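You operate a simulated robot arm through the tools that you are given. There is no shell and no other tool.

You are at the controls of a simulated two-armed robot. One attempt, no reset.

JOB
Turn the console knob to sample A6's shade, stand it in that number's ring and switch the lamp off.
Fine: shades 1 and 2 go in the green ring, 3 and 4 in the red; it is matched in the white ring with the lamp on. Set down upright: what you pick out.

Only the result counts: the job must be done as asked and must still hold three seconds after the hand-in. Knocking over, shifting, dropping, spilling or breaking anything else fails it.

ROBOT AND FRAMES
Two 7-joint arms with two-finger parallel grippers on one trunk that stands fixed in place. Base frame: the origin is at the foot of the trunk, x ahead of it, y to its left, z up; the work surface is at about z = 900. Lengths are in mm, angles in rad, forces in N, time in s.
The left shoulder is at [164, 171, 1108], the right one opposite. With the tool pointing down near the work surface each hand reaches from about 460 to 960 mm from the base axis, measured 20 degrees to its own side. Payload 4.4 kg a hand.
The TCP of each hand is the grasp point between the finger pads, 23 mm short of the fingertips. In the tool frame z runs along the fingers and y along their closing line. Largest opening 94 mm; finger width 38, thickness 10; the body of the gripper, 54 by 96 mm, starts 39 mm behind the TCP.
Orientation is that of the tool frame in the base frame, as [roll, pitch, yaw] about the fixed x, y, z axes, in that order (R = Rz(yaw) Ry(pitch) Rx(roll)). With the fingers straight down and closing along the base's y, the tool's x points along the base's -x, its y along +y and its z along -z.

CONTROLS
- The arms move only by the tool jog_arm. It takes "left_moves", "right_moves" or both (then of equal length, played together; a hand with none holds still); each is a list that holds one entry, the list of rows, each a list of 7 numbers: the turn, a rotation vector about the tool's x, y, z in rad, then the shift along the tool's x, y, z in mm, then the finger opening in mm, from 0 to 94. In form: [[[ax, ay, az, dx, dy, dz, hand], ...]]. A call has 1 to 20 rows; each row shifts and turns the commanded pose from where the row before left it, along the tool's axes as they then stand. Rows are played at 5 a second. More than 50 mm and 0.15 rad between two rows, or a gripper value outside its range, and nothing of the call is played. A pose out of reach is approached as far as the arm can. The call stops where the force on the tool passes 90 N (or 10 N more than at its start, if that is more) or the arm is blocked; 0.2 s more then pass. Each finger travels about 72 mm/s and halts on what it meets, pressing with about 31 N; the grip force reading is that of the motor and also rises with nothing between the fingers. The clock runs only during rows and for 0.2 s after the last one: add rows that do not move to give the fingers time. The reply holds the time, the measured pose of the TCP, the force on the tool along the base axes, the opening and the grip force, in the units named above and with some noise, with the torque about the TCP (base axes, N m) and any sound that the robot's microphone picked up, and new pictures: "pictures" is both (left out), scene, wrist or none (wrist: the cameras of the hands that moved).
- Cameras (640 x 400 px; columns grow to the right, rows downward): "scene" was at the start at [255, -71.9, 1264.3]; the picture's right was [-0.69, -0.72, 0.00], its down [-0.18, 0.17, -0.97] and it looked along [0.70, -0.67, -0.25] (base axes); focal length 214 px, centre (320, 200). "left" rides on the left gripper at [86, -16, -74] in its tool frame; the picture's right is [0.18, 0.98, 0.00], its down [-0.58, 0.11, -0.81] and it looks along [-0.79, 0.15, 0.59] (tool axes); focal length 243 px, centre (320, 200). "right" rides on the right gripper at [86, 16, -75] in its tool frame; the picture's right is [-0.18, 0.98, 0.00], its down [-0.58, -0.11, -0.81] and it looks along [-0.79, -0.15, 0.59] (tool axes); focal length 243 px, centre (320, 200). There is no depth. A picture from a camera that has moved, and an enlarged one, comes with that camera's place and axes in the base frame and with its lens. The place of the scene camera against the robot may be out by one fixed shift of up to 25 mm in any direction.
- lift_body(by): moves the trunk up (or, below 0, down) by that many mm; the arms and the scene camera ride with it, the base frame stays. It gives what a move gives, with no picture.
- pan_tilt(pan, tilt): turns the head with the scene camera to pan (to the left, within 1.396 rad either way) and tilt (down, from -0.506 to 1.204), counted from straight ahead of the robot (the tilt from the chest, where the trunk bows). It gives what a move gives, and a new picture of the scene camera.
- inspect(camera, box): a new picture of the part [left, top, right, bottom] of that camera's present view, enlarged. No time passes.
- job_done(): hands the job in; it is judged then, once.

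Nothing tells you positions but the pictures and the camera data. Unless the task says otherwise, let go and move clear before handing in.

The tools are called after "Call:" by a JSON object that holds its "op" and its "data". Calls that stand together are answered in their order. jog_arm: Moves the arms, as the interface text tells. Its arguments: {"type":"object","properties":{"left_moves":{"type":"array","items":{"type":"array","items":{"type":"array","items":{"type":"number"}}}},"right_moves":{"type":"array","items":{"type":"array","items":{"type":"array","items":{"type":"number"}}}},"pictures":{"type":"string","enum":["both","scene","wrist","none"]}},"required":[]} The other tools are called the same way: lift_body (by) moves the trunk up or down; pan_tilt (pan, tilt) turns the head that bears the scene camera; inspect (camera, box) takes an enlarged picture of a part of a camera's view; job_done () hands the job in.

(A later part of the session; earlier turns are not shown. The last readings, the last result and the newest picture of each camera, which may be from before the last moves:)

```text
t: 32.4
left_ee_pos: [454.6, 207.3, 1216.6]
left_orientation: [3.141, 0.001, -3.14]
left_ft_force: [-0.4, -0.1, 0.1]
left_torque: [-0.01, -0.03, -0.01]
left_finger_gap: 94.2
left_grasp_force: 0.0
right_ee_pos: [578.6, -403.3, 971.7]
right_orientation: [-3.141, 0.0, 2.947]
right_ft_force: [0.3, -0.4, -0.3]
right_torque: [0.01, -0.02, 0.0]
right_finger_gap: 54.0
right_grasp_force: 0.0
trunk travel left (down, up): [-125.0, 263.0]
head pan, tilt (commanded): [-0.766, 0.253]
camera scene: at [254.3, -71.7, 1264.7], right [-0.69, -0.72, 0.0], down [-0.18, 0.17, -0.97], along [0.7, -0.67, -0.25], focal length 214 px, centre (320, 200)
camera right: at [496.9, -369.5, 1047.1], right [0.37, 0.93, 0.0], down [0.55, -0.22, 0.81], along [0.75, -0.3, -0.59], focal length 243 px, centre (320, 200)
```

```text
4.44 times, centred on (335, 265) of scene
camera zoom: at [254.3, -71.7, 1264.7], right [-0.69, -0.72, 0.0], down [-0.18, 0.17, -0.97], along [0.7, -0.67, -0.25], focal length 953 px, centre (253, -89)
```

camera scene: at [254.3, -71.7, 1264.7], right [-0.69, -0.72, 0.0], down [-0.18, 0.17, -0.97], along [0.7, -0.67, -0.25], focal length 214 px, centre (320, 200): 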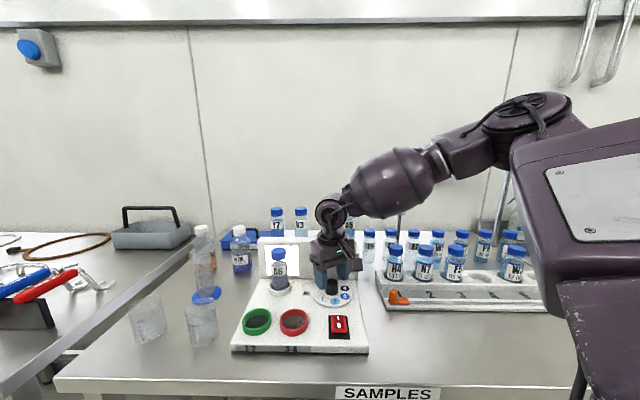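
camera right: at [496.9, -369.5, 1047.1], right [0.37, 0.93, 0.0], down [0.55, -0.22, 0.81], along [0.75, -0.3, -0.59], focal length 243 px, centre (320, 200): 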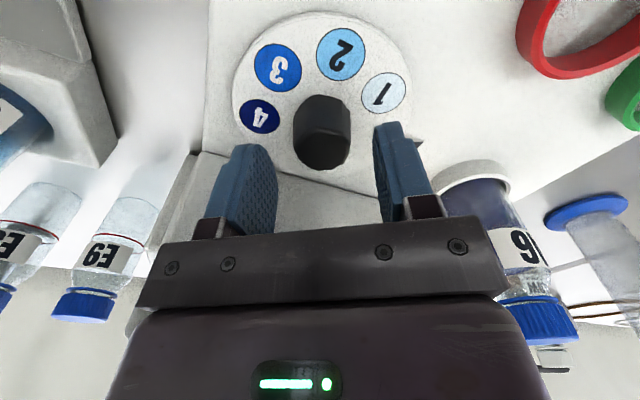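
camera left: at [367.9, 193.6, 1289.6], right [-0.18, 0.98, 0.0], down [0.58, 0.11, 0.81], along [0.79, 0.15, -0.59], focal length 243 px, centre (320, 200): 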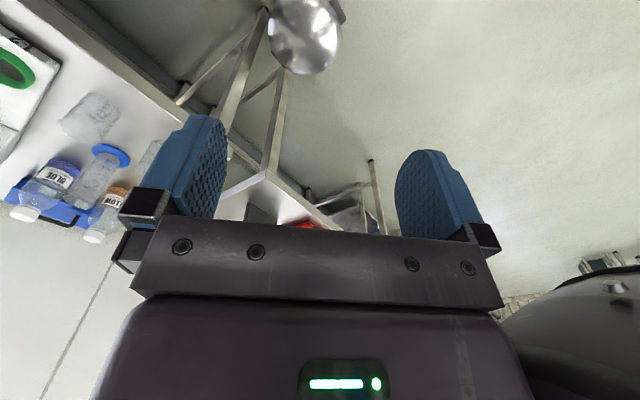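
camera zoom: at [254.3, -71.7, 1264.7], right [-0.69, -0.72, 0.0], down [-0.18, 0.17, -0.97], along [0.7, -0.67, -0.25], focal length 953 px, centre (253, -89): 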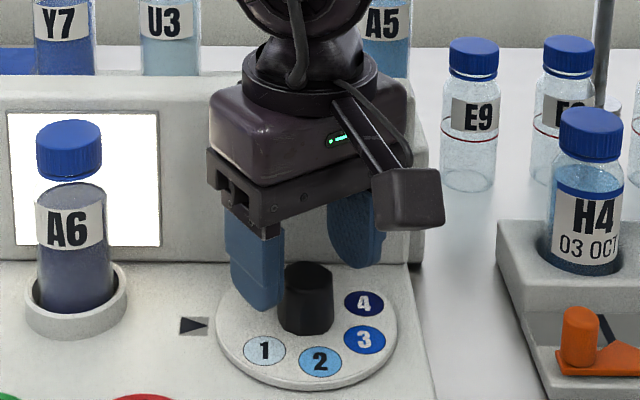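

The dial centre sits at about (582, -403), numbers are spaced 50 degrees apart and "4" is 200 degrees clockwise from the pointer. I will centre over the knob, lower around it and close.

Call:
{"op": "jog_arm", "data": {"right_moves": [[[0, 0, 0, -2.8, 0.5, 8, 54], [0, 0, 0, 0, 0, 8, 54], [0, 0, 0, 0, 0, 6, 54], [0, 0, 0, 0, 0, 0, 44], [0, 0, 0, 0, 0, 0, 36], [0, 0, 0, 0, 0, 0, 26], [0, 0, 0, 0, 0, 0, 20], [0, 0, 0, 0, 0, 0, 20]]], "pictures": "none"}}

Call:
{"op": "inspect", "data": {"camera": "right", "box": [180, 0, 460, 220]}}

Call:
{"op": "inspect", "data": {"camera": "scene", "box": [290, 220, 380, 310]}}

```text
t: 34.2
left_ee_pos: [454.0, 209.6, 1214.3]
left_orientation: [-3.139, 0.001, -3.141]
left_ft_force: [-0.4, 0.0, 0.7]
left_torque: [-0.01, -0.03, 0.01]
left_finger_gap: 93.9
left_grasp_force: 0.1
right_ee_pos: [582.9, -400.7, 952.0]
right_orientation: [-3.141, 0.003, 2.945]
right_ft_force: [2.7, 9.2, 16.3]
right_torque: [0.56, 0.15, -0.04]
right_finger_gap: 31.4
right_grasp_force: 45.0
trunk travel left (down, up): [-125.0, 263.0]
head pan, tilt (commanded): [-0.766, 0.253]
```

```text
1.82 times, centred on (320, 110) of right
camera zoom: at [500.8, -368.4, 1026.1], right [0.37, 0.93, 0.0], down [0.55, -0.22, 0.81], along [0.75, -0.3, -0.59], focal length 441 px, centre (320, 364)
```

zoom: 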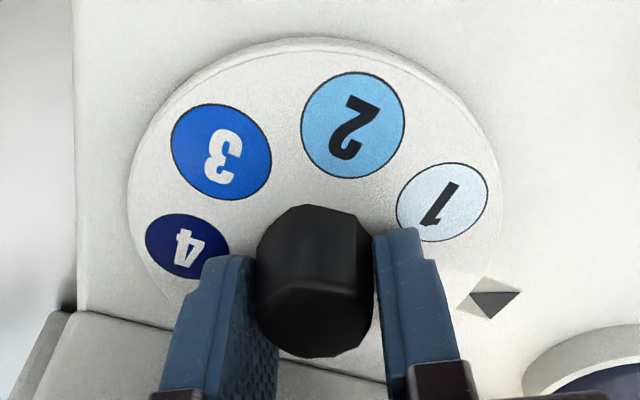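

```text
4.44 times, centred on (335, 265) of scene
camera zoom: at [254.2, -70.4, 1264.7], right [-0.69, -0.72, 0.0], down [-0.18, 0.17, -0.97], along [0.7, -0.67, -0.25], focal length 953 px, centre (253, -89)
```

zoom: 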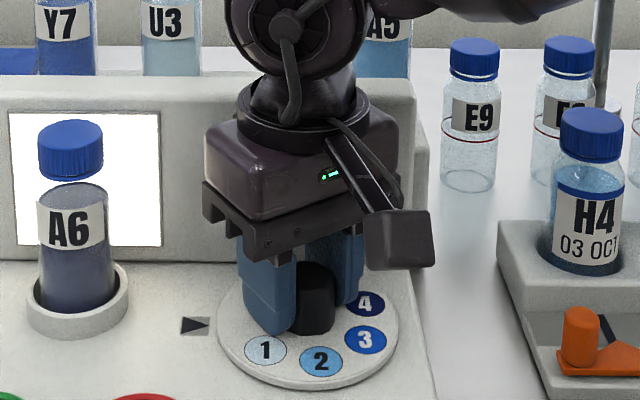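

The knob is gripped (gap 31.4), with some side and upward load because the knob is about 2.8 mm off my commanded centre. I will relax the command to that measured centre before turning.

Call:
{"op": "jog_arm", "data": {"right_moves": [[[0, 0, 0, -0.9, 2.6, -2.2, 20], [0, 0, 0, 0, 0, 0, 20], [0, 0, 0, 0, 0, 0, 20]]], "pictures": "none"}}

```text
t: 35.0
left_ee_pos: [454.8, 208.2, 1214.2]
left_orientation: [-3.14, 0.001, -3.14]
left_ft_force: [-0.5, 0.0, 1.0]
left_torque: [0.01, 0.01, -0.04]
left_finger_gap: 93.9
left_grasp_force: 0.1
right_ee_pos: [583.0, -400.1, 952.0]
right_orientation: [-3.141, -0.003, 2.946]
right_ft_force: [-7.1, -4.5, 5.0]
right_torque: [-0.14, -0.62, 0.04]
right_finger_gap: 31.5
right_grasp_force: 44.9
trunk travel left (down, up): [-125.0, 263.0]
head pan, tilt (commanded): [-0.766, 0.253]
```

Load is now small. I will start turning clockwise by about 20 degrees and see whether the knob follows.

Call:
{"op": "jog_arm", "data": {"right_moves": [[[0, 0, 0, 1, -0.8, 0, 20], [0, 0, 0.117, 0, 0, 0, 20], [0, 0, 0.117, 0, 0, 0, 20], [0, 0, 0.117, 0, 0, 0, 20], [0, 0, 0, 0, 0, 0, 20]]], "pictures": "none"}}

Call:
{"op": "inspect", "data": {"camera": "scene", "box": [290, 220, 380, 310]}}

Call:
{"op": "inspect", "data": {"camera": "right", "box": [180, 0, 460, 220]}}

```text
t: 36.2
left_ee_pos: [453.1, 207.2, 1215.5]
left_orientation: [3.141, 0.002, -3.141]
left_ft_force: [0.3, -0.6, 0.2]
left_torque: [-0.01, -0.01, -0.01]
left_finger_gap: 94.2
left_grasp_force: 0.0
right_ee_pos: [579.9, -401.4, 952.1]
right_orientation: [-3.141, -0.004, 2.592]
right_ft_force: [-24.3, -15.6, 5.6]
right_torque: [0.39, 1.26, 0.14]
right_finger_gap: 31.7
right_grasp_force: 45.1
trunk travel left (down, up): [-125.0, 263.0]
head pan, tilt (commanded): [-0.766, 0.253]
```

```text
4.44 times, centred on (335, 265) of scene
camera zoom: at [252.4, -73.1, 1264.9], right [-0.69, -0.72, 0.0], down [-0.18, 0.18, -0.97], along [0.7, -0.67, -0.25], focal length 953 px, centre (253, -89)
```

zoom: 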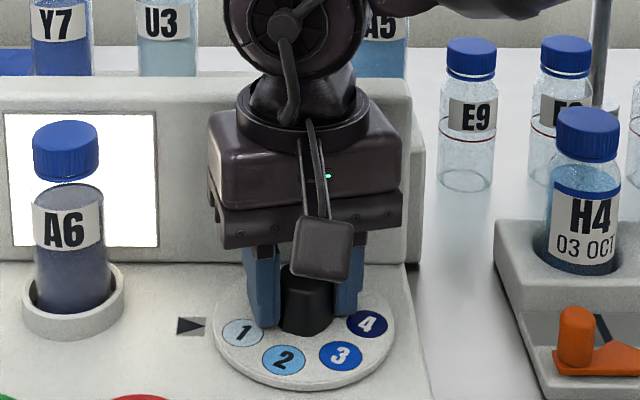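

```text
1.82 times, centred on (320, 110) of right
camera zoom: at [515.0, -343.2, 1027.1], right [0.67, 0.74, 0.0], down [0.44, -0.4, 0.8], along [0.6, -0.54, -0.59], focal length 441 px, centre (320, 364)
```

zoom: 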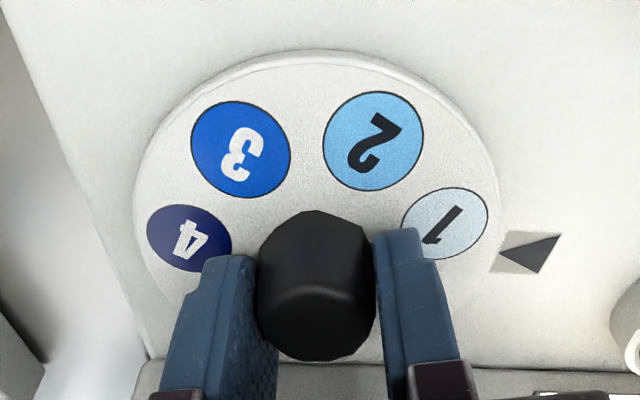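

The dial turns clockwise with the hand, but I am off the knob axis and the side load is rising. I will release, re-centre on (581.8, -403.8) and grip again.

Call:
{"op": "jog_arm", "data": {"right_moves": [[[0, 0, 0, 0, 0, 0, 30], [0, 0, 0, 0, 0, 0, 44], [0, 0, 0, 0, 0, 0, 50], [0, 0, 0, -1.2, -1.8, 0, 50], [0, 0, 0, 0, 0, 0, 50]]], "pictures": "none"}}

Call:
{"op": "inspect", "data": {"camera": "right", "box": [180, 0, 460, 220]}}

```text
t: 37.4
left_ee_pos: [454.6, 209.6, 1215.3]
left_orientation: [-3.14, -0.002, -3.141]
left_ft_force: [-0.4, -0.3, -0.1]
left_torque: [0.01, -0.03, 0.02]
left_finger_gap: 93.9
left_grasp_force: 0.1
right_ee_pos: [582.5, -400.0, 953.3]
right_orientation: [-3.139, 0.001, 2.601]
right_ft_force: [-6.6, 25.0, -0.4]
right_torque: [-1.37, -0.35, 0.6]
right_finger_gap: 49.9
right_grasp_force: 0.2
trunk travel left (down, up): [-125.0, 263.0]
head pan, tilt (commanded): [-0.766, 0.253]
```

```text
1.82 times, centred on (320, 110) of right
camera zoom: at [517.2, -341.1, 1028.2], right [0.67, 0.75, 0.0], down [0.44, -0.39, 0.81], along [0.6, -0.54, -0.59], focal length 441 px, centre (320, 364)
```

zoom: 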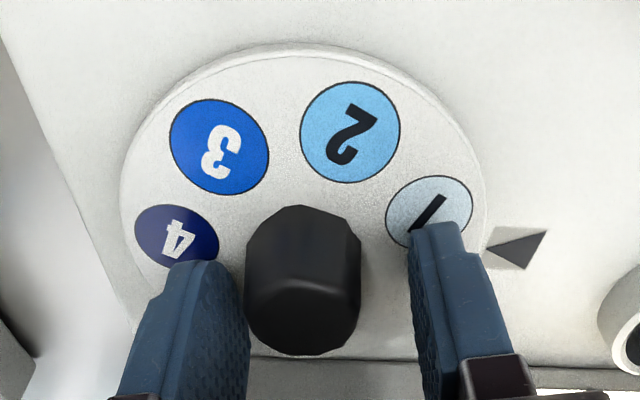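

With the fingers open there is still a 25 N side force acting about 55 mm above the TCP, so something other than the knob is touching. I will look at the scene before moving.

Call:
{"op": "inspect", "data": {"camera": "scene", "box": [270, 150, 420, 320]}}

Call:
{"op": "inspect", "data": {"camera": "right", "box": [0, 0, 640, 400]}}

```text
2.35 times, centred on (345, 235) of scene
camera zoom: at [254.4, -69.3, 1264.6], right [-0.69, -0.72, 0.0], down [-0.18, 0.17, -0.97], along [0.7, -0.67, -0.25], focal length 505 px, centre (261, 118)
```

zoom: 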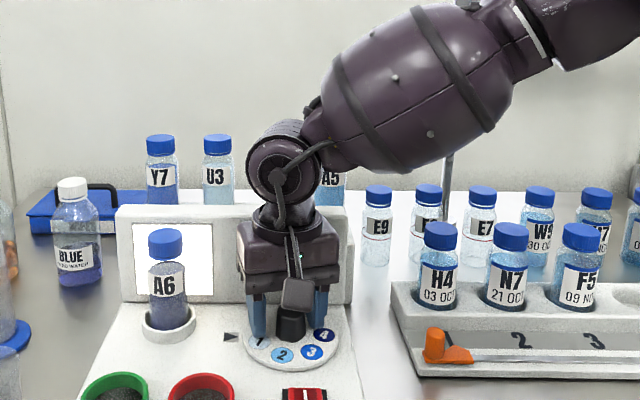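

```text
1.00 times, centred on (320, 200) of right (not enlarged: the box is as wide or as high as the picture)
camera zoom: at [517.2, -341.1, 1028.2], right [0.67, 0.75, 0.0], down [0.44, -0.39, 0.81], along [0.6, -0.54, -0.59], focal length 243 px, centre (320, 200)
```

zoom: 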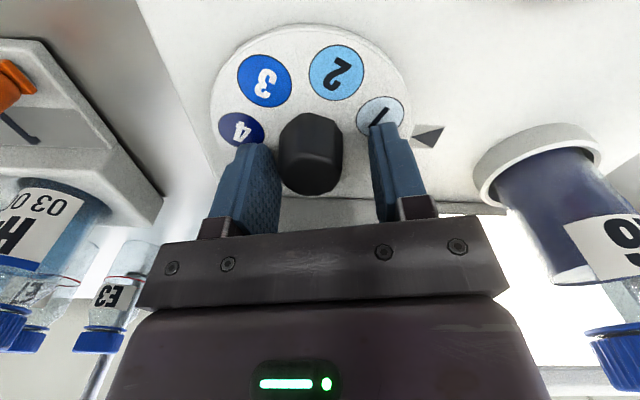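

The wide part of the hand behind the fingers is touching the backboard. I will pull forward and up, then lean the hand toward the robot (tilt about its closing axis keeps the pads vertical) to gain clearance before gripping again.

Call:
{"op": "jog_arm", "data": {"right_moves": [[[0, 0, 0, 4, 1, 0, 50], [0, 0, 0, 2, 0.5, -25, 50], [0, 0, 0, 0, 0, -35, 50], [0, 0, -0.14, 0, 0, 0, 50], [0, 0, -0.14, 0, 0, 0, 50], [0, -0.117, 0, 0, 0, 0, 50], [0, -0.117, 0, 0, 0, 0, 50], [0, -0.116, 0, 0, 0, 0, 50], [0, 0, 0, 0, 0, 0, 50]]], "pictures": "both"}}

Call:
{"op": "inspect", "data": {"camera": "scene", "box": [230, 200, 400, 350]}}

Call:
{"op": "inspect", "data": {"camera": "right", "box": [160, 0, 480, 240]}}

```text
t: 39.4
left_ee_pos: [455.5, 208.4, 1213.7]
left_orientation: [-3.14, -0.001, 3.141]
left_ft_force: [0.4, 0.1, 0.2]
left_torque: [-0.05, 0.01, -0.02]
left_finger_gap: 94.0
left_grasp_force: 0.1
right_ee_pos: [579.6, -398.5, 1012.7]
right_orientation: [-3.141, 0.351, 2.876]
right_ft_force: [0.7, 0.7, 0.5]
right_torque: [-0.02, -0.01, 0.01]
right_finger_gap: 50.0
right_grasp_force: 0.0
trunk travel left (down, up): [-125.0, 263.0]
head pan, tilt (commanded): [-0.766, 0.253]
camera scene: at [254.9, -71.6, 1264.4], right [-0.69, -0.72, 0.0], down [-0.18, 0.17, -0.97], along [0.7, -0.67, -0.25], focal length 214 px, centre (320, 200)
camera right: at [480.0, -354.6, 1052.8], right [0.43, 0.9, 0.06], down [0.23, -0.18, 0.96], along [0.88, -0.39, -0.28], focal length 243 px, centre (320, 200)
```

scene: 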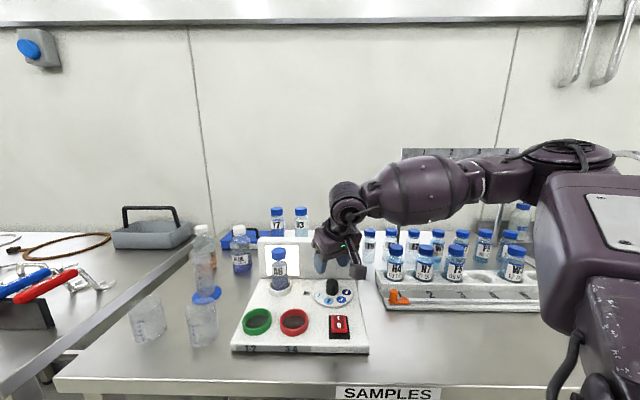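
right: 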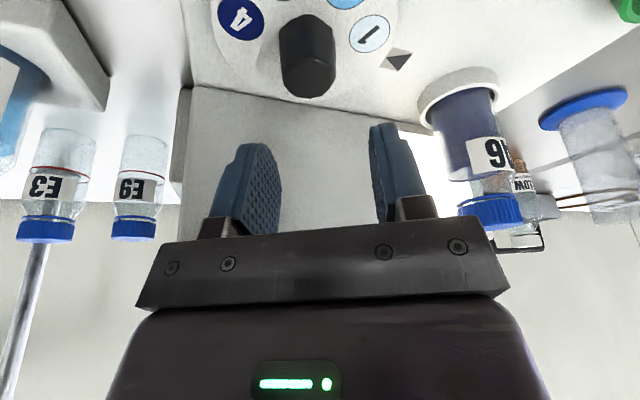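

```text
2.67 times, centred on (315, 275) of scene
camera zoom: at [254.9, -71.6, 1264.4], right [-0.69, -0.72, 0.0], down [-0.18, 0.17, -0.97], along [0.7, -0.67, -0.25], focal length 572 px, centre (333, 0)
```

zoom: 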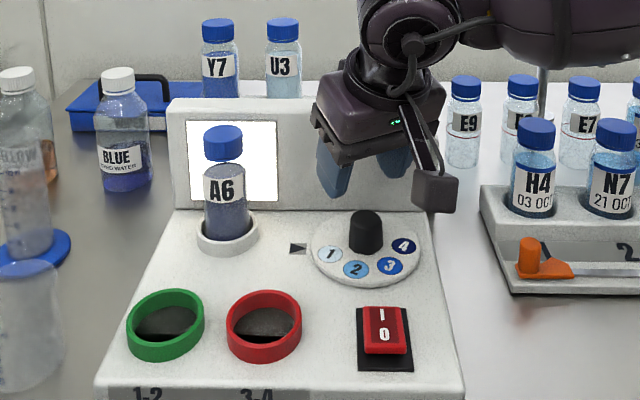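

```text
1.67 times, centred on (320, 120) of right
camera zoom: at [480.0, -354.6, 1052.8], right [0.43, 0.9, 0.06], down [0.23, -0.18, 0.96], along [0.88, -0.39, -0.28], focal length 404 px, centre (320, 333)
```

zoom: 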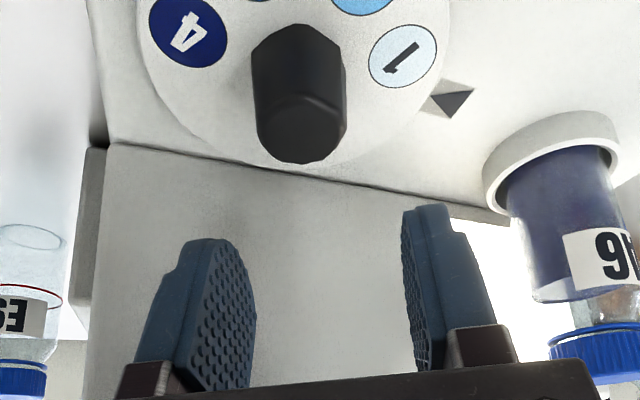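

Contact is gone and the dial has moved about 25 degrees as seen. I will centre over the knob and come down to just above it to check the straddle.

Call:
{"op": "jog_arm", "data": {"right_moves": [[[0, 0, 0, -3.6, -4.6, 1.3, 50], [0, 0, 0, 9.6, 0, 26.3, 50], [0, 0, 0, 0, 0, 0, 50]]], "pictures": "none"}}

Call:
{"op": "inspect", "data": {"camera": "right", "box": [160, 0, 480, 240]}}

Call:
{"op": "inspect", "data": {"camera": "scene", "box": [290, 220, 380, 310]}}

```text
t: 40.2
left_ee_pos: [455.1, 208.6, 1213.8]
left_orientation: [3.141, 0.0, -3.142]
left_ft_force: [0.3, -0.5, 1.1]
left_torque: [-0.02, 0.01, 0.0]
left_finger_gap: 94.0
left_grasp_force: 0.0
right_ee_pos: [580.4, -404.8, 983.0]
right_orientation: [3.141, 0.35, 2.874]
right_ft_force: [0.3, -0.5, 0.1]
right_torque: [-0.01, 0.01, 0.0]
right_finger_gap: 50.1
right_grasp_force: 0.2
trunk travel left (down, up): [-125.0, 263.0]
head pan, tilt (commanded): [-0.766, 0.253]
```

```text
1.67 times, centred on (320, 120) of right
camera zoom: at [482.6, -360.3, 1024.5], right [0.43, 0.9, 0.06], down [0.23, -0.18, 0.96], along [0.87, -0.39, -0.28], focal length 404 px, centre (320, 333)
```

zoom: 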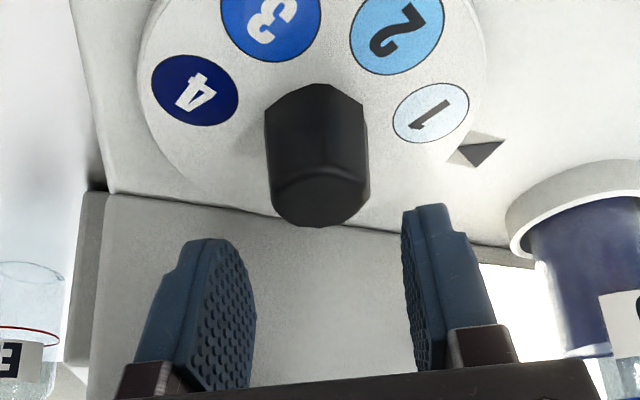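

```text
4.44 times, centred on (335, 265) of scene
camera zoom: at [255.0, -72.2, 1264.3], right [-0.69, -0.72, 0.0], down [-0.18, 0.17, -0.97], along [0.7, -0.67, -0.25], focal length 953 px, centre (253, -89)
```

zoom: 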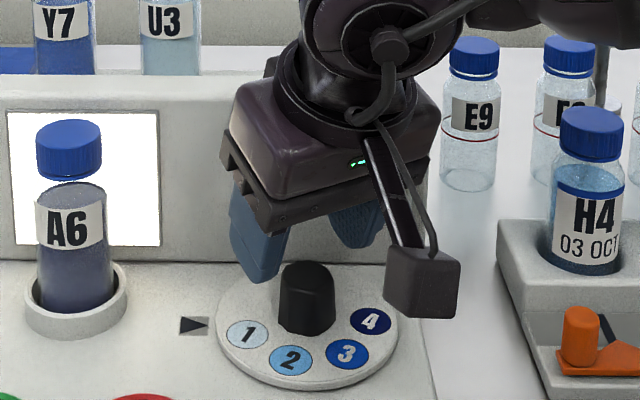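

The fingers straddle the knob with the body leaning well away from the backboard. I will make a 2 mm correction, lower around the knob and grip.

Call:
{"op": "jog_arm", "data": {"right_moves": [[[0, 0, 0, -1.6, 1.1, 0.6, 50], [0, 0, 0, 4.1, 0, 11.3, 50], [0, 0, 0, 4.1, 0, 11.3, 50], [0, 0, 0, 2.7, 0, 7.5, 50], [0, 0, 0, 0, 0, 0, 50]]], "pictures": "none"}}

Call:
{"op": "inspect", "data": {"camera": "right", "box": [160, 0, 480, 240]}}

Call:
{"op": "inspect", "data": {"camera": "scene", "box": [290, 220, 380, 310]}}

```text
t: 41.4
left_ee_pos: [452.2, 208.7, 1215.9]
left_orientation: [3.141, 0.004, -3.141]
left_ft_force: [0.8, -0.3, -0.4]
left_torque: [0.05, 0.0, 0.01]
left_finger_gap: 94.1
left_grasp_force: 0.0
right_ee_pos: [582.9, -402.9, 956.4]
right_orientation: [-3.141, 0.359, 2.877]
right_ft_force: [0.7, -7.9, 28.1]
right_torque: [-0.01, 0.21, 0.05]
right_finger_gap: 49.2
right_grasp_force: 0.2
trunk travel left (down, up): [-125.0, 263.0]
head pan, tilt (commanded): [-0.766, 0.253]
```

```text
1.67 times, centred on (320, 120) of right
camera zoom: at [484.2, -359.1, 996.3], right [0.42, 0.9, 0.06], down [0.22, -0.17, 0.96], along [0.88, -0.39, -0.28], focal length 404 px, centre (320, 333)
```

zoom: 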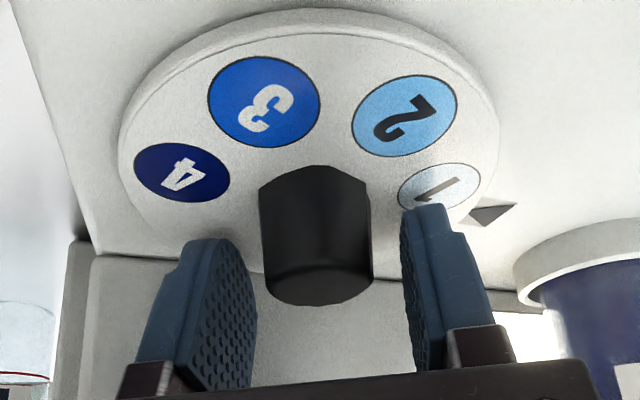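

```text
4.44 times, centred on (335, 265) of scene
camera zoom: at [252.6, -71.2, 1265.6], right [-0.69, -0.72, 0.0], down [-0.18, 0.17, -0.97], along [0.7, -0.67, -0.25], focal length 953 px, centre (253, -89)
```

zoom: 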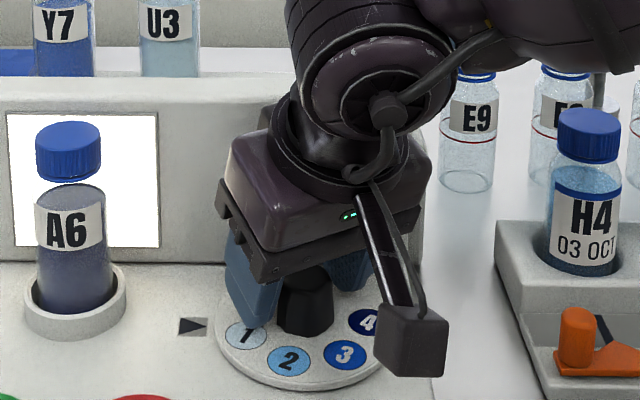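

The fingertips touched the dial disc, which is at z about 929, higher than I assumed, so the knob centre is really near (575, -400.5), as first triangulated. I will raise 10 mm and shift 8 mm toward the robot before gripping.

Call:
{"op": "jog_arm", "data": {"right_moves": [[[0, 0, 0, -3.5, 0, -9.6, 50], [0, 0, 0, 3.8, 0.6, -1.4, 50], [0, 0, 0, 3.7, 0.6, -1.3, 50], [0, 0, 0, 0, 0, 0, 50]]], "pictures": "none"}}

Call:
{"op": "inspect", "data": {"camera": "right", "box": [160, 0, 480, 240]}}

Call:
{"op": "inspect", "data": {"camera": "scene", "box": [290, 220, 380, 310]}}

```text
t: 42.4
left_ee_pos: [455.1, 208.8, 1213.5]
left_orientation: [-3.141, 0.002, 3.141]
left_ft_force: [-0.8, -0.4, -0.8]
left_torque: [-0.03, -0.04, -0.01]
left_finger_gap: 93.8
left_grasp_force: 0.1
right_ee_pos: [574.8, -400.5, 961.7]
right_orientation: [-3.141, 0.35, 2.875]
right_ft_force: [0.5, 0.3, -0.5]
right_torque: [-0.01, 0.03, -0.02]
right_finger_gap: 49.6
right_grasp_force: 0.2
trunk travel left (down, up): [-125.0, 263.0]
head pan, tilt (commanded): [-0.766, 0.253]
```

```text
1.67 times, centred on (320, 120) of right
camera zoom: at [476.9, -356.2, 1002.4], right [0.43, 0.9, 0.06], down [0.23, -0.18, 0.96], along [0.87, -0.39, -0.29], focal length 404 px, centre (320, 333)
```

zoom: 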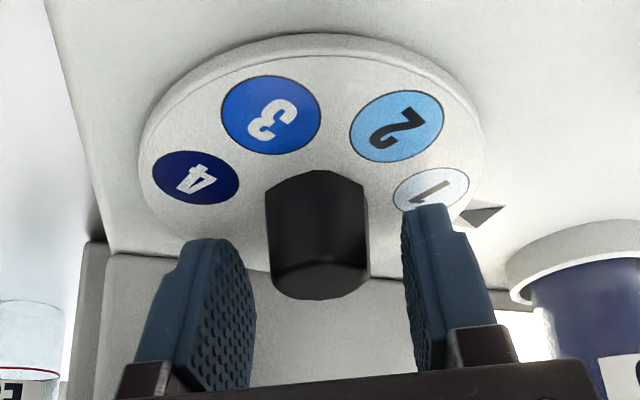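

```text
4.44 times, centred on (335, 265) of scene
camera zoom: at [255.0, -71.8, 1264.3], right [-0.69, -0.72, 0.0], down [-0.18, 0.17, -0.97], along [0.7, -0.67, -0.25], focal length 953 px, centre (253, -89)
```

zoom: 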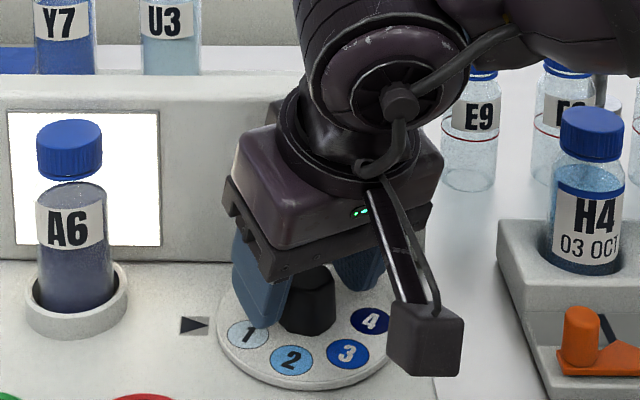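

The hand is now centred within 1 mm of the knob axis and free of contact. I will close on the knob.

Call:
{"op": "jog_arm", "data": {"right_moves": [[[0, 0, 0, 0.6, 0.6, -0.2, 44], [0, 0, 0, 0, 0, 0, 36], [0, 0, 0, 0, 0, 0, 28], [0, 0, 0, 0, 0, 0, 20], [0, 0, 0, 0, 0, 0, 20]]], "pictures": "none"}}

```text
t: 43.6
left_ee_pos: [455.0, 208.4, 1213.7]
left_orientation: [3.14, 0.0, 3.141]
left_ft_force: [-1.1, 0.0, -0.6]
left_torque: [-0.07, -0.03, 0.02]
left_finger_gap: 94.1
left_grasp_force: 0.0
right_ee_pos: [575.7, -399.7, 963.6]
right_orientation: [3.14, 0.349, 2.874]
right_ft_force: [-0.9, -3.7, 1.0]
right_torque: [-0.14, 0.09, 0.01]
right_finger_gap: 29.8
right_grasp_force: 45.1
trunk travel left (down, up): [-125.0, 263.0]
head pan, tilt (commanded): [-0.766, 0.253]
```

Gripped with almost no side load. I will turn clockwise about the vertical axis, checking force partway.

Call:
{"op": "jog_arm", "data": {"right_moves": [[[0.0399, 0, 0.1092, 0, 0, 0, 20], [0.0399, 0, 0.1092, 0, 0, 0, 20], [0.0399, 0, 0.1092, 0, 0, 0, 20], [0.0399, 0, 0.1092, 0, 0, 0, 20], [0, 0, 0, 0, 0, 0, 20]]], "pictures": "none"}}

Call:
{"op": "inspect", "data": {"camera": "scene", "box": [270, 200, 390, 320]}}

```text
t: 44.8
left_ee_pos: [455.0, 209.6, 1214.0]
left_orientation: [-3.141, 0.0, -3.141]
left_ft_force: [0.4, -0.3, 0.0]
left_torque: [-0.01, 0.03, 0.03]
left_finger_gap: 93.7
left_grasp_force: 0.1
right_ee_pos: [575.7, -398.4, 962.6]
right_orientation: [-3.14, 0.351, 2.408]
right_ft_force: [0.8, -1.2, 1.3]
right_torque: [0.17, 0.09, 0.02]
right_finger_gap: 30.1
right_grasp_force: 44.4
trunk travel left (down, up): [-125.0, 263.0]
head pan, tilt (commanded): [-0.766, 0.253]
```

```text
3.33 times, centred on (330, 260) of scene
camera zoom: at [255.0, -71.9, 1264.3], right [-0.69, -0.72, 0.0], down [-0.18, 0.17, -0.97], along [0.7, -0.67, -0.25], focal length 715 px, centre (287, 0)
```

zoom: 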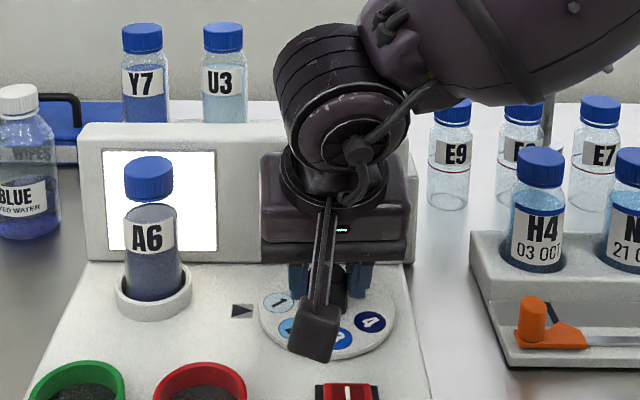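

The dial follows with negligible load. I will finish this stroke.

Call:
{"op": "jog_arm", "data": {"right_moves": [[[0.0399, 0, 0.1092, 0, 0, 0, 20], [0.0399, 0, 0.1092, 0, 0, 0, 20], [0.0399, 0, 0.1092, 0, 0, 0, 20], [0.0399, 0, 0.1092, 0, 0, 0, 20], [0.0399, 0, 0.1092, 0, 0, 0, 20], [0, 0, 0, 0, 0, 0, 20]]], "pictures": "none"}}

Call:
{"op": "inspect", "data": {"camera": "scene", "box": [270, 200, 390, 320]}}

Call:
{"op": "inspect", "data": {"camera": "right", "box": [160, 0, 480, 240]}}

```text
t: 46.2
left_ee_pos: [455.9, 208.0, 1212.8]
left_orientation: [3.14, 0.0, -3.142]
left_ft_force: [-0.3, 0.4, -0.5]
left_torque: [0.02, 0.0, 0.01]
left_finger_gap: 93.9
left_grasp_force: 0.0
right_ee_pos: [576.4, -397.3, 962.6]
right_orientation: [3.141, 0.35, 1.826]
right_ft_force: [3.8, 3.8, 0.2]
right_torque: [0.53, -0.16, 0.0]
right_finger_gap: 30.3
right_grasp_force: 44.9
trunk travel left (down, up): [-125.0, 263.0]
head pan, tilt (commanded): [-0.766, 0.253]
```

```text
3.33 times, centred on (330, 260) of scene
camera zoom: at [255.4, -71.6, 1264.2], right [-0.69, -0.72, 0.0], down [-0.18, 0.17, -0.97], along [0.7, -0.67, -0.25], focal length 715 px, centre (287, 0)
```

zoom: 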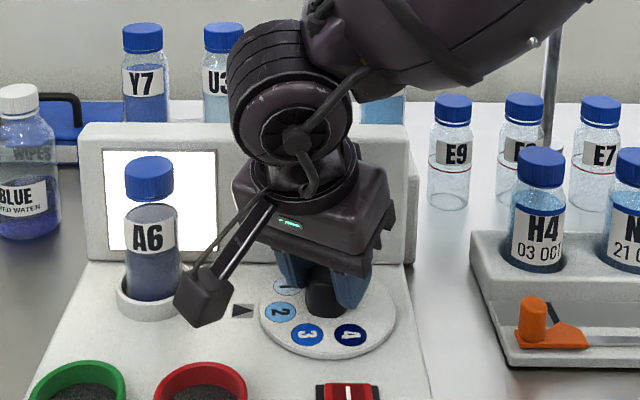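

```text
1.67 times, centred on (320, 120) of right
camera zoom: at [564.6, -291.4, 1002.6], right [0.99, 0.08, 0.06], down [-0.04, -0.29, 0.96], along [0.1, -0.95, -0.28], focal length 404 px, centre (320, 333)
```

zoom: 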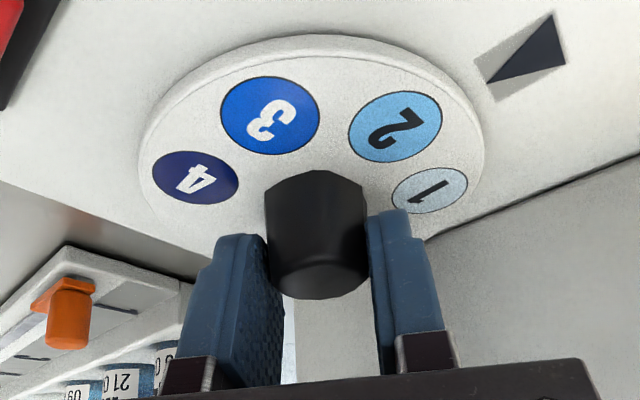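

The knob has turned 60 degrees and about 116 remain. I will open, swing the hand back around the knob, re-grip and check forces.

Call:
{"op": "jog_arm", "data": {"right_moves": [[[0, 0, 0, 0, 0, 0, 34], [0, 0, 0, 0, 0, 0, 44], [0, 0, 0, 0, 0, 0, 50], [0, 0, 0, 0, 0, 0, 50], [-0.0399, 0, -0.1092, 0, 0, 0, 50], [-0.0399, 0, -0.1092, 0, 0, 0, 50], [-0.0399, 0, -0.1092, 0, 0, 0, 50], [-0.0399, 0, -0.1092, 0, 0, 0, 50], [-0.0399, 0, -0.1092, 0, 0, 0, 50], [-0.0399, 0, -0.1092, 0, 0, 0, 50], [-0.0399, 0, -0.1092, 0, 0, 0, 50], [-0.0399, 0, -0.1092, 0, 0, 0, 50], [-0.0399, 0, -0.1092, 0, 0, 0, 50], [0, 0, 0, 0, 0, 0, 50]]], "pictures": "none"}}

Call:
{"op": "inspect", "data": {"camera": "right", "box": [160, 0, 480, 240]}}

```text
t: 49.2
left_ee_pos: [455.6, 207.6, 1214.4]
left_orientation: [-3.141, 0.0, 3.141]
left_ft_force: [-0.7, 0.4, -0.6]
left_torque: [-0.01, -0.02, -0.02]
left_finger_gap: 93.9
left_grasp_force: 0.1
right_ee_pos: [575.6, -397.8, 962.6]
right_orientation: [3.141, 0.348, 2.874]
right_ft_force: [-0.1, 0.5, 0.6]
right_torque: [0.02, 0.0, -0.02]
right_finger_gap: 50.0
right_grasp_force: 0.1
trunk travel left (down, up): [-125.0, 263.0]
head pan, tilt (commanded): [-0.766, 0.253]
```

```text
1.67 times, centred on (320, 120) of right
camera zoom: at [476.9, -355.8, 1003.0], right [0.42, 0.9, 0.06], down [0.23, -0.18, 0.96], along [0.88, -0.39, -0.28], focal length 404 px, centre (320, 333)
```

zoom: 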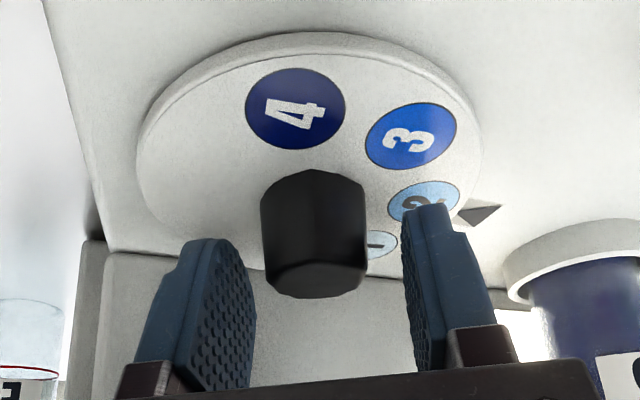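

The knob stayed put. I will grip and turn another 60 degrees clockwise.

Call:
{"op": "jog_arm", "data": {"right_moves": [[[0, 0, 0, 0, 0, 0, 42], [0, 0, 0, 0, 0, 0, 34], [0, 0, 0, 0, 0, 0, 20], [0, 0, 0, 0, 0, 0, 20], [0, 0, 0, 0, 0, 0, 20], [0.0399, 0, 0.1092, 0, 0, 0, 20], [0.0399, 0, 0.1092, 0, 0, 0, 20], [0.0399, 0, 0.1092, 0, 0, 0, 20], [0.0399, 0, 0.1092, 0, 0, 0, 20], [0.0399, 0, 0.1092, 0, 0, 0, 20], [0.0399, 0, 0.1092, 0, 0, 0, 20], [0.0399, 0, 0.1092, 0, 0, 0, 20], [0.0399, 0, 0.1092, 0, 0, 0, 20], [0.0399, 0, 0.1092, 0, 0, 0, 20], [0, 0, 0, 0, 0, 0, 20]]], "pictures": "none"}}

Call:
{"op": "inspect", "data": {"camera": "right", "box": [160, 0, 480, 240]}}

Call:
{"op": "inspect", "data": {"camera": "scene", "box": [270, 200, 390, 320]}}

```text
t: 52.4
left_ee_pos: [455.8, 207.6, 1214.7]
left_orientation: [3.141, 0.0, -3.141]
left_ft_force: [0.3, -0.1, 0.5]
left_torque: [-0.01, -0.02, 0.01]
left_finger_gap: 94.0
left_grasp_force: 0.2
right_ee_pos: [576.5, -398.5, 961.9]
right_orientation: [-3.138, 0.351, 1.827]
right_ft_force: [5.8, -1.0, 4.4]
right_torque: [-0.01, -0.27, -0.04]
right_finger_gap: 29.6
right_grasp_force: 45.3
trunk travel left (down, up): [-125.0, 263.0]
head pan, tilt (commanded): [-0.766, 0.253]
```

```text
1.67 times, centred on (320, 120) of right
camera zoom: at [564.7, -291.9, 1002.9], right [0.99, 0.08, 0.06], down [-0.04, -0.29, 0.96], along [0.1, -0.95, -0.28], focal length 404 px, centre (320, 333)
```

zoom: 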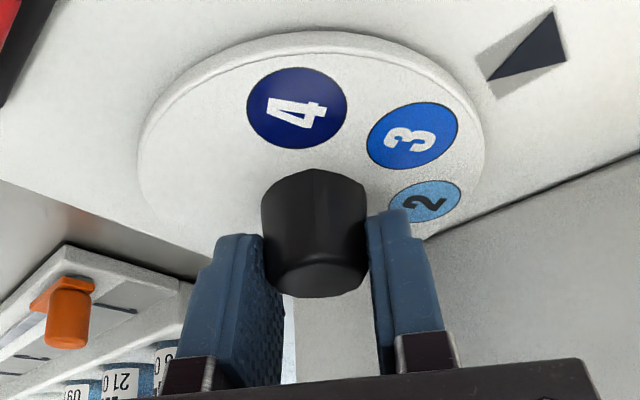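

```text
3.33 times, centred on (330, 260) of scene
camera zoom: at [255.3, -71.8, 1264.2], right [-0.69, -0.72, 0.0], down [-0.18, 0.17, -0.97], along [0.7, -0.67, -0.25], focal length 715 px, centre (287, 0)
```

zoom: 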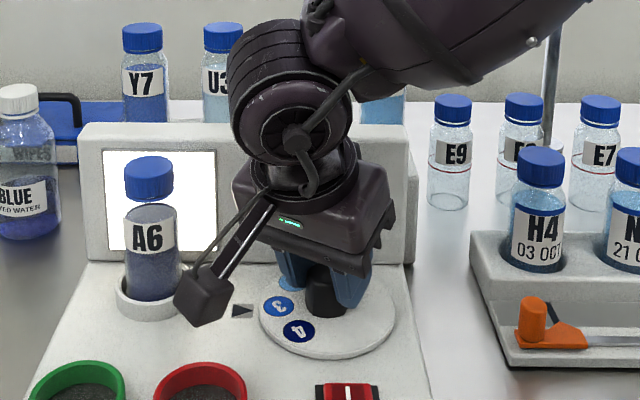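

"4" is now about 55 degrees short of the pointer. I will open, swing back, and re-grip for the last stroke.

Call:
{"op": "jog_arm", "data": {"right_moves": [[[0, 0, 0, 0, 0, 0, 34], [0, 0, 0, 0, 0, 0, 44], [0, 0, 0, 0, 0, 0, 50], [0, 0, 0, 0, 0, 0, 50], [-0.0399, 0, -0.1092, 0, 0, 0, 50], [-0.0399, 0, -0.1092, 0, 0, 0, 50], [-0.0399, 0, -0.1092, 0, 0, 0, 50], [-0.0399, 0, -0.1092, 0, 0, 0, 50], [-0.0399, 0, -0.1092, 0, 0, 0, 50], [-0.0399, 0, -0.1092, 0, 0, 0, 50], [-0.0399, 0, -0.1092, 0, 0, 0, 50], [-0.0399, 0, -0.1092, 0, 0, 0, 50], [0, 0, 0, 0, 0, 0, 42], [0, 0, 0, 0, 0, 0, 34], [0, 0, 0, 0, 0, 0, 20], [0, 0, 0, 0, 0, 0, 20], [0, 0, 0, 0, 0, 0, 20]]], "pictures": "none"}}

Call:
{"op": "inspect", "data": {"camera": "right", "box": [160, 0, 480, 240]}}

```text
t: 56.0
left_ee_pos: [455.1, 209.0, 1214.0]
left_orientation: [3.14, 0.0, -3.141]
left_ft_force: [0.7, 0.9, -0.7]
left_torque: [-0.02, -0.01, 0.0]
left_finger_gap: 93.9
left_grasp_force: 0.3
right_ee_pos: [575.7, -400.4, 962.0]
right_orientation: [-3.139, 0.35, 2.759]
right_ft_force: [-0.9, 0.2, -1.3]
right_torque: [0.02, -0.12, 0.01]
right_finger_gap: 30.2
right_grasp_force: 45.2
trunk travel left (down, up): [-125.0, 263.0]
head pan, tilt (commanded): [-0.766, 0.253]
```

```text
1.67 times, centred on (320, 120) of right
camera zoom: at [482.5, -344.6, 1003.0], right [0.53, 0.85, 0.06], down [0.21, -0.2, 0.96], along [0.82, -0.49, -0.28], focal length 404 px, centre (320, 333)
```

zoom: 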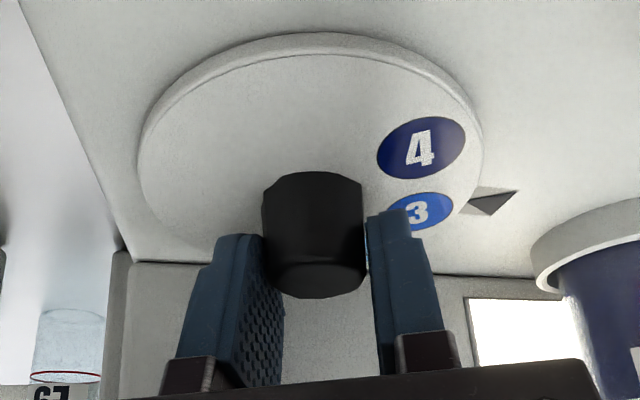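

Re-gripped; "4" is now about 49.5 degrees from the pointer. I will turn 47 degrees and then fine-tune.

Call:
{"op": "jog_arm", "data": {"right_moves": [[[0.0399, 0, 0.1092, 0, 0, 0, 20], [0.0399, 0, 0.1092, 0, 0, 0, 20], [0.0399, 0, 0.1092, 0, 0, 0, 20], [0.0399, 0, 0.1092, 0, 0, 0, 20], [0.0399, 0, 0.1092, 0, 0, 0, 20], [0.0399, 0, 0.1092, 0, 0, 0, 20], [0.0399, 0, 0.1092, 0, 0, 0, 20], [0, 0, 0, 0, 0, 0, 20]]], "pictures": "none"}}

Call:
{"op": "inspect", "data": {"camera": "right", "box": [160, 0, 480, 240]}}

Call:
{"op": "inspect", "data": {"camera": "scene", "box": [290, 260, 370, 320]}}

```text
t: 57.8
left_ee_pos: [455.6, 209.1, 1214.7]
left_orientation: [-3.141, 0.0, 3.141]
left_ft_force: [0.5, 0.4, 0.1]
left_torque: [0.0, 0.02, 0.01]
left_finger_gap: 94.1
left_grasp_force: 0.1
right_ee_pos: [575.9, -399.2, 962.4]
right_orientation: [-3.14, 0.351, 1.943]
right_ft_force: [7.4, 2.1, 0.8]
right_torque: [0.26, -0.2, -0.01]
right_finger_gap: 29.9
right_grasp_force: 44.8
trunk travel left (down, up): [-125.0, 263.0]
head pan, tilt (commanded): [-0.766, 0.253]
```

```text
1.67 times, centred on (320, 120) of right
camera zoom: at [552.2, -293.6, 1002.9], right [0.98, 0.2, 0.06], down [0.0, -0.29, 0.96], along [0.21, -0.94, -0.28], focal length 404 px, centre (320, 333)
```

zoom: 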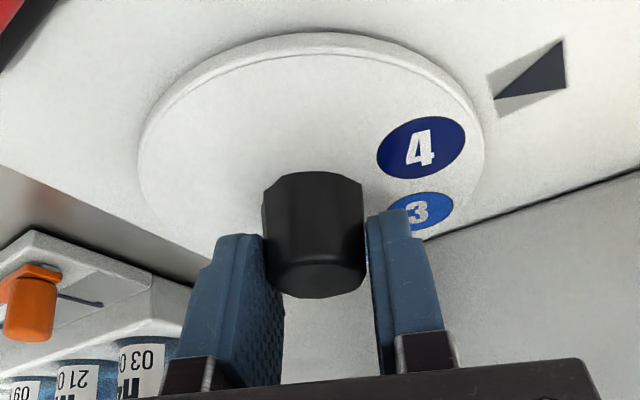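

```text
6.67 times, centred on (330, 290) of scene
camera zoom: at [255.6, -71.6, 1264.2], right [-0.69, -0.72, 0.0], down [-0.18, 0.17, -0.97], along [0.7, -0.67, -0.25], focal length 1430 px, centre (253, -400)
```

zoom: 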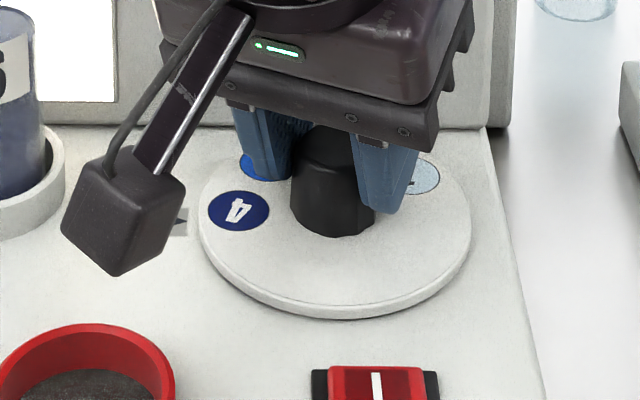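

"4" is within 3 degrees of the pointer. I will turn the last 2.7 degrees, then open and check.

Call:
{"op": "jog_arm", "data": {"right_moves": [[[0.0161, 0, 0.0441, 0, 0, 0, 20], [0, 0, 0, 0, 0, 0, 20], [0, 0, 0, 0, 0, 0, 20], [0, 0, 0, 0, 0, 0, 33], [0, 0, 0, 0, 0, 0, 42], [0, 0, 0, 0, 0, 0, 50], [0, 0, 0, 0, 0, 0, 50]]], "pictures": "none"}}

Call:
{"op": "inspect", "data": {"camera": "right", "box": [160, 0, 480, 240]}}

Call:
{"op": "inspect", "data": {"camera": "scene", "box": [290, 260, 370, 320]}}

```text
t: 59.4
left_ee_pos: [455.1, 207.8, 1213.5]
left_orientation: [3.14, -0.001, -3.14]
left_ft_force: [0.3, -0.2, -0.1]
left_torque: [-0.01, 0.0, -0.02]
left_finger_gap: 94.1
left_grasp_force: 0.0
right_ee_pos: [576.3, -400.0, 963.3]
right_orientation: [-3.141, 0.352, 1.898]
right_ft_force: [1.0, -0.2, -1.1]
right_torque: [0.0, -0.01, -0.03]
right_finger_gap: 50.2
right_grasp_force: 0.0
trunk travel left (down, up): [-125.0, 263.0]
head pan, tilt (commanded): [-0.766, 0.253]
```

```text
1.67 times, centred on (320, 120) of right
camera zoom: at [556.5, -293.4, 1002.9], right [0.99, 0.15, 0.06], down [-0.02, -0.29, 0.96], along [0.16, -0.95, -0.28], focal length 404 px, centre (320, 333)
```

zoom: 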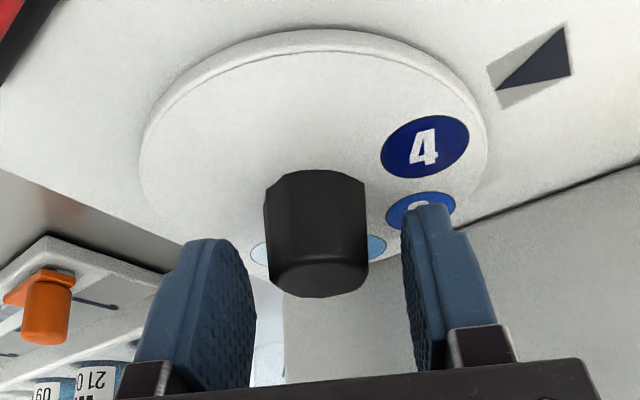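

```text
6.67 times, centred on (330, 290) of scene
camera zoom: at [255.0, -71.9, 1264.3], right [-0.69, -0.72, 0.0], down [-0.18, 0.17, -0.97], along [0.7, -0.67, -0.25], focal length 1430 px, centre (253, -400)
```

zoom: 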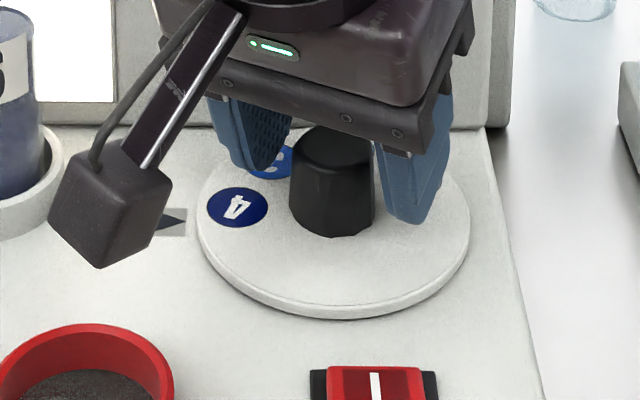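

"4" lines up with the pointer to within about 1 degree in both views. I will lift straight off the knob, level the hand and turn it back to the console's axes.

Call:
{"op": "jog_arm", "data": {"right_moves": [[[0, 0, 0, -6.9, 0, -18.8, 50], [0, 0, 0, -13.7, 0, -37.6, 50], [0, 0, 0, -16.8, 0, -46, 50], [0, 0, 0, -16.8, 0, -46, 50], [0, 0.117, 0, 0, 0, 0, 50], [0, 0.117, 0, 0, 0, 0, 50], [0, 0.117, 0, 0, 0, 0, 64], [0, 0, -0.115, 0, 0, 0, 64], [0, 0, -0.115, 0, 0, 0, 64], [0, 0, -0.115, 0, 0, 0, 64], [0, 0, -0.113, 0, 0, 0, 64], [0, 0, 0, 0, 0, 0, 64]]], "pictures": "both"}}

Call:
{"op": "inspect", "data": {"camera": "scene", "box": [225, 220, 385, 360]}}

Call:
{"op": "inspect", "data": {"camera": "scene", "box": [300, 265, 365, 315]}}

Call:
{"op": "inspect", "data": {"camera": "right", "box": [180, 0, 460, 200]}}

```text
t: 62.0
left_ee_pos: [454.8, 208.1, 1213.2]
left_orientation: [-3.141, 0.001, -3.141]
left_ft_force: [-0.4, 0.2, 0.2]
left_torque: [0.01, 0.02, 0.0]
left_finger_gap: 94.0
left_grasp_force: 0.1
right_ee_pos: [575.4, -399.6, 1119.3]
right_orientation: [-3.141, 0.001, 2.355]
right_ft_force: [0.8, -0.4, -0.3]
right_torque: [0.0, 0.04, 0.04]
right_finger_gap: 64.2
right_grasp_force: 0.0
trunk travel left (down, up): [-125.0, 263.0]
head pan, tilt (commanded): [-0.766, 0.253]
camera scene: at [255.0, -71.9, 1264.3], right [-0.69, -0.72, 0.0], down [-0.18, 0.17, -0.97], along [0.7, -0.67, -0.25], focal length 214 px, centre (320, 200)
camera right: at [526.1, -326.9, 1194.9], right [0.82, 0.57, 0.0], down [0.34, -0.49, 0.81], along [0.46, -0.67, -0.59], focal length 243 px, centre (320, 200)
```

scene: 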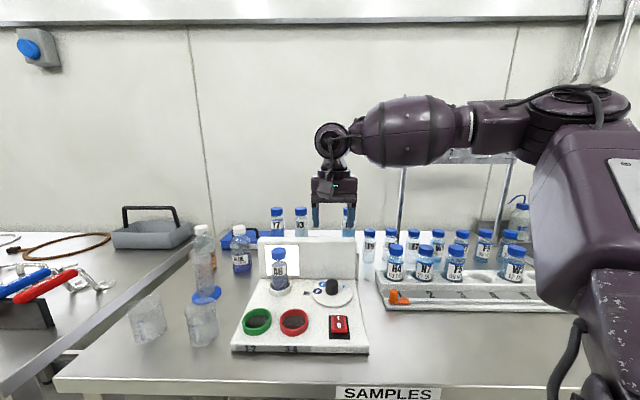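
right: 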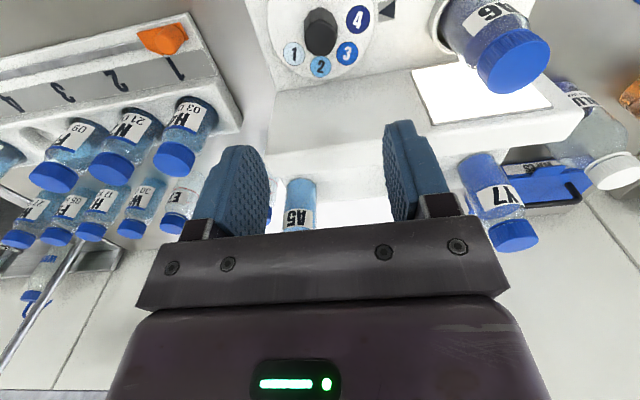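

```text
2.86 times, centred on (305, 290) of scene
camera zoom: at [255.0, -71.9, 1264.3], right [-0.69, -0.72, 0.0], down [-0.18, 0.17, -0.97], along [0.7, -0.67, -0.25], focal length 613 px, centre (363, -57)
```

zoom: 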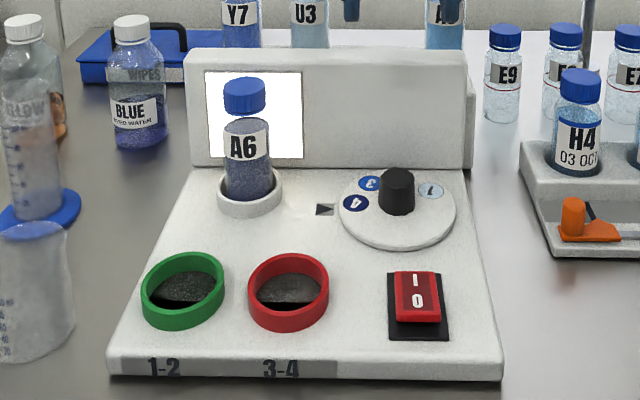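

```text
8.00 times, centred on (332, 290) of scene
camera zoom: at [255.0, -71.9, 1264.3], right [-0.69, -0.72, 0.0], down [-0.18, 0.17, -0.97], along [0.7, -0.67, -0.25], focal length 1716 px, centre (220, -520)
```

zoom: 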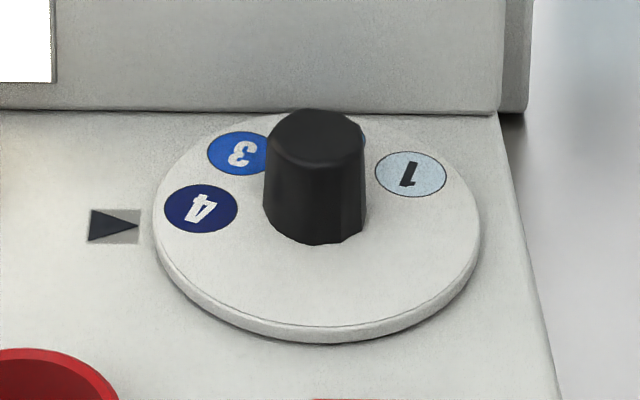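

```text
2.00 times, centred on (320, 100) of right
camera zoom: at [526.1, -326.9, 1194.9], right [0.82, 0.57, 0.0], down [0.34, -0.49, 0.81], along [0.46, -0.67, -0.59], focal length 485 px, centre (320, 400)
```

zoom: 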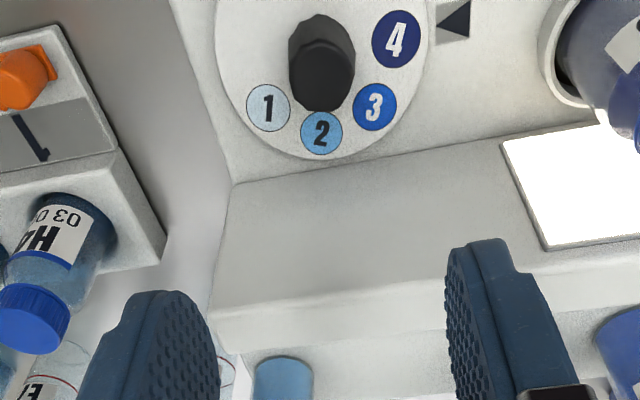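

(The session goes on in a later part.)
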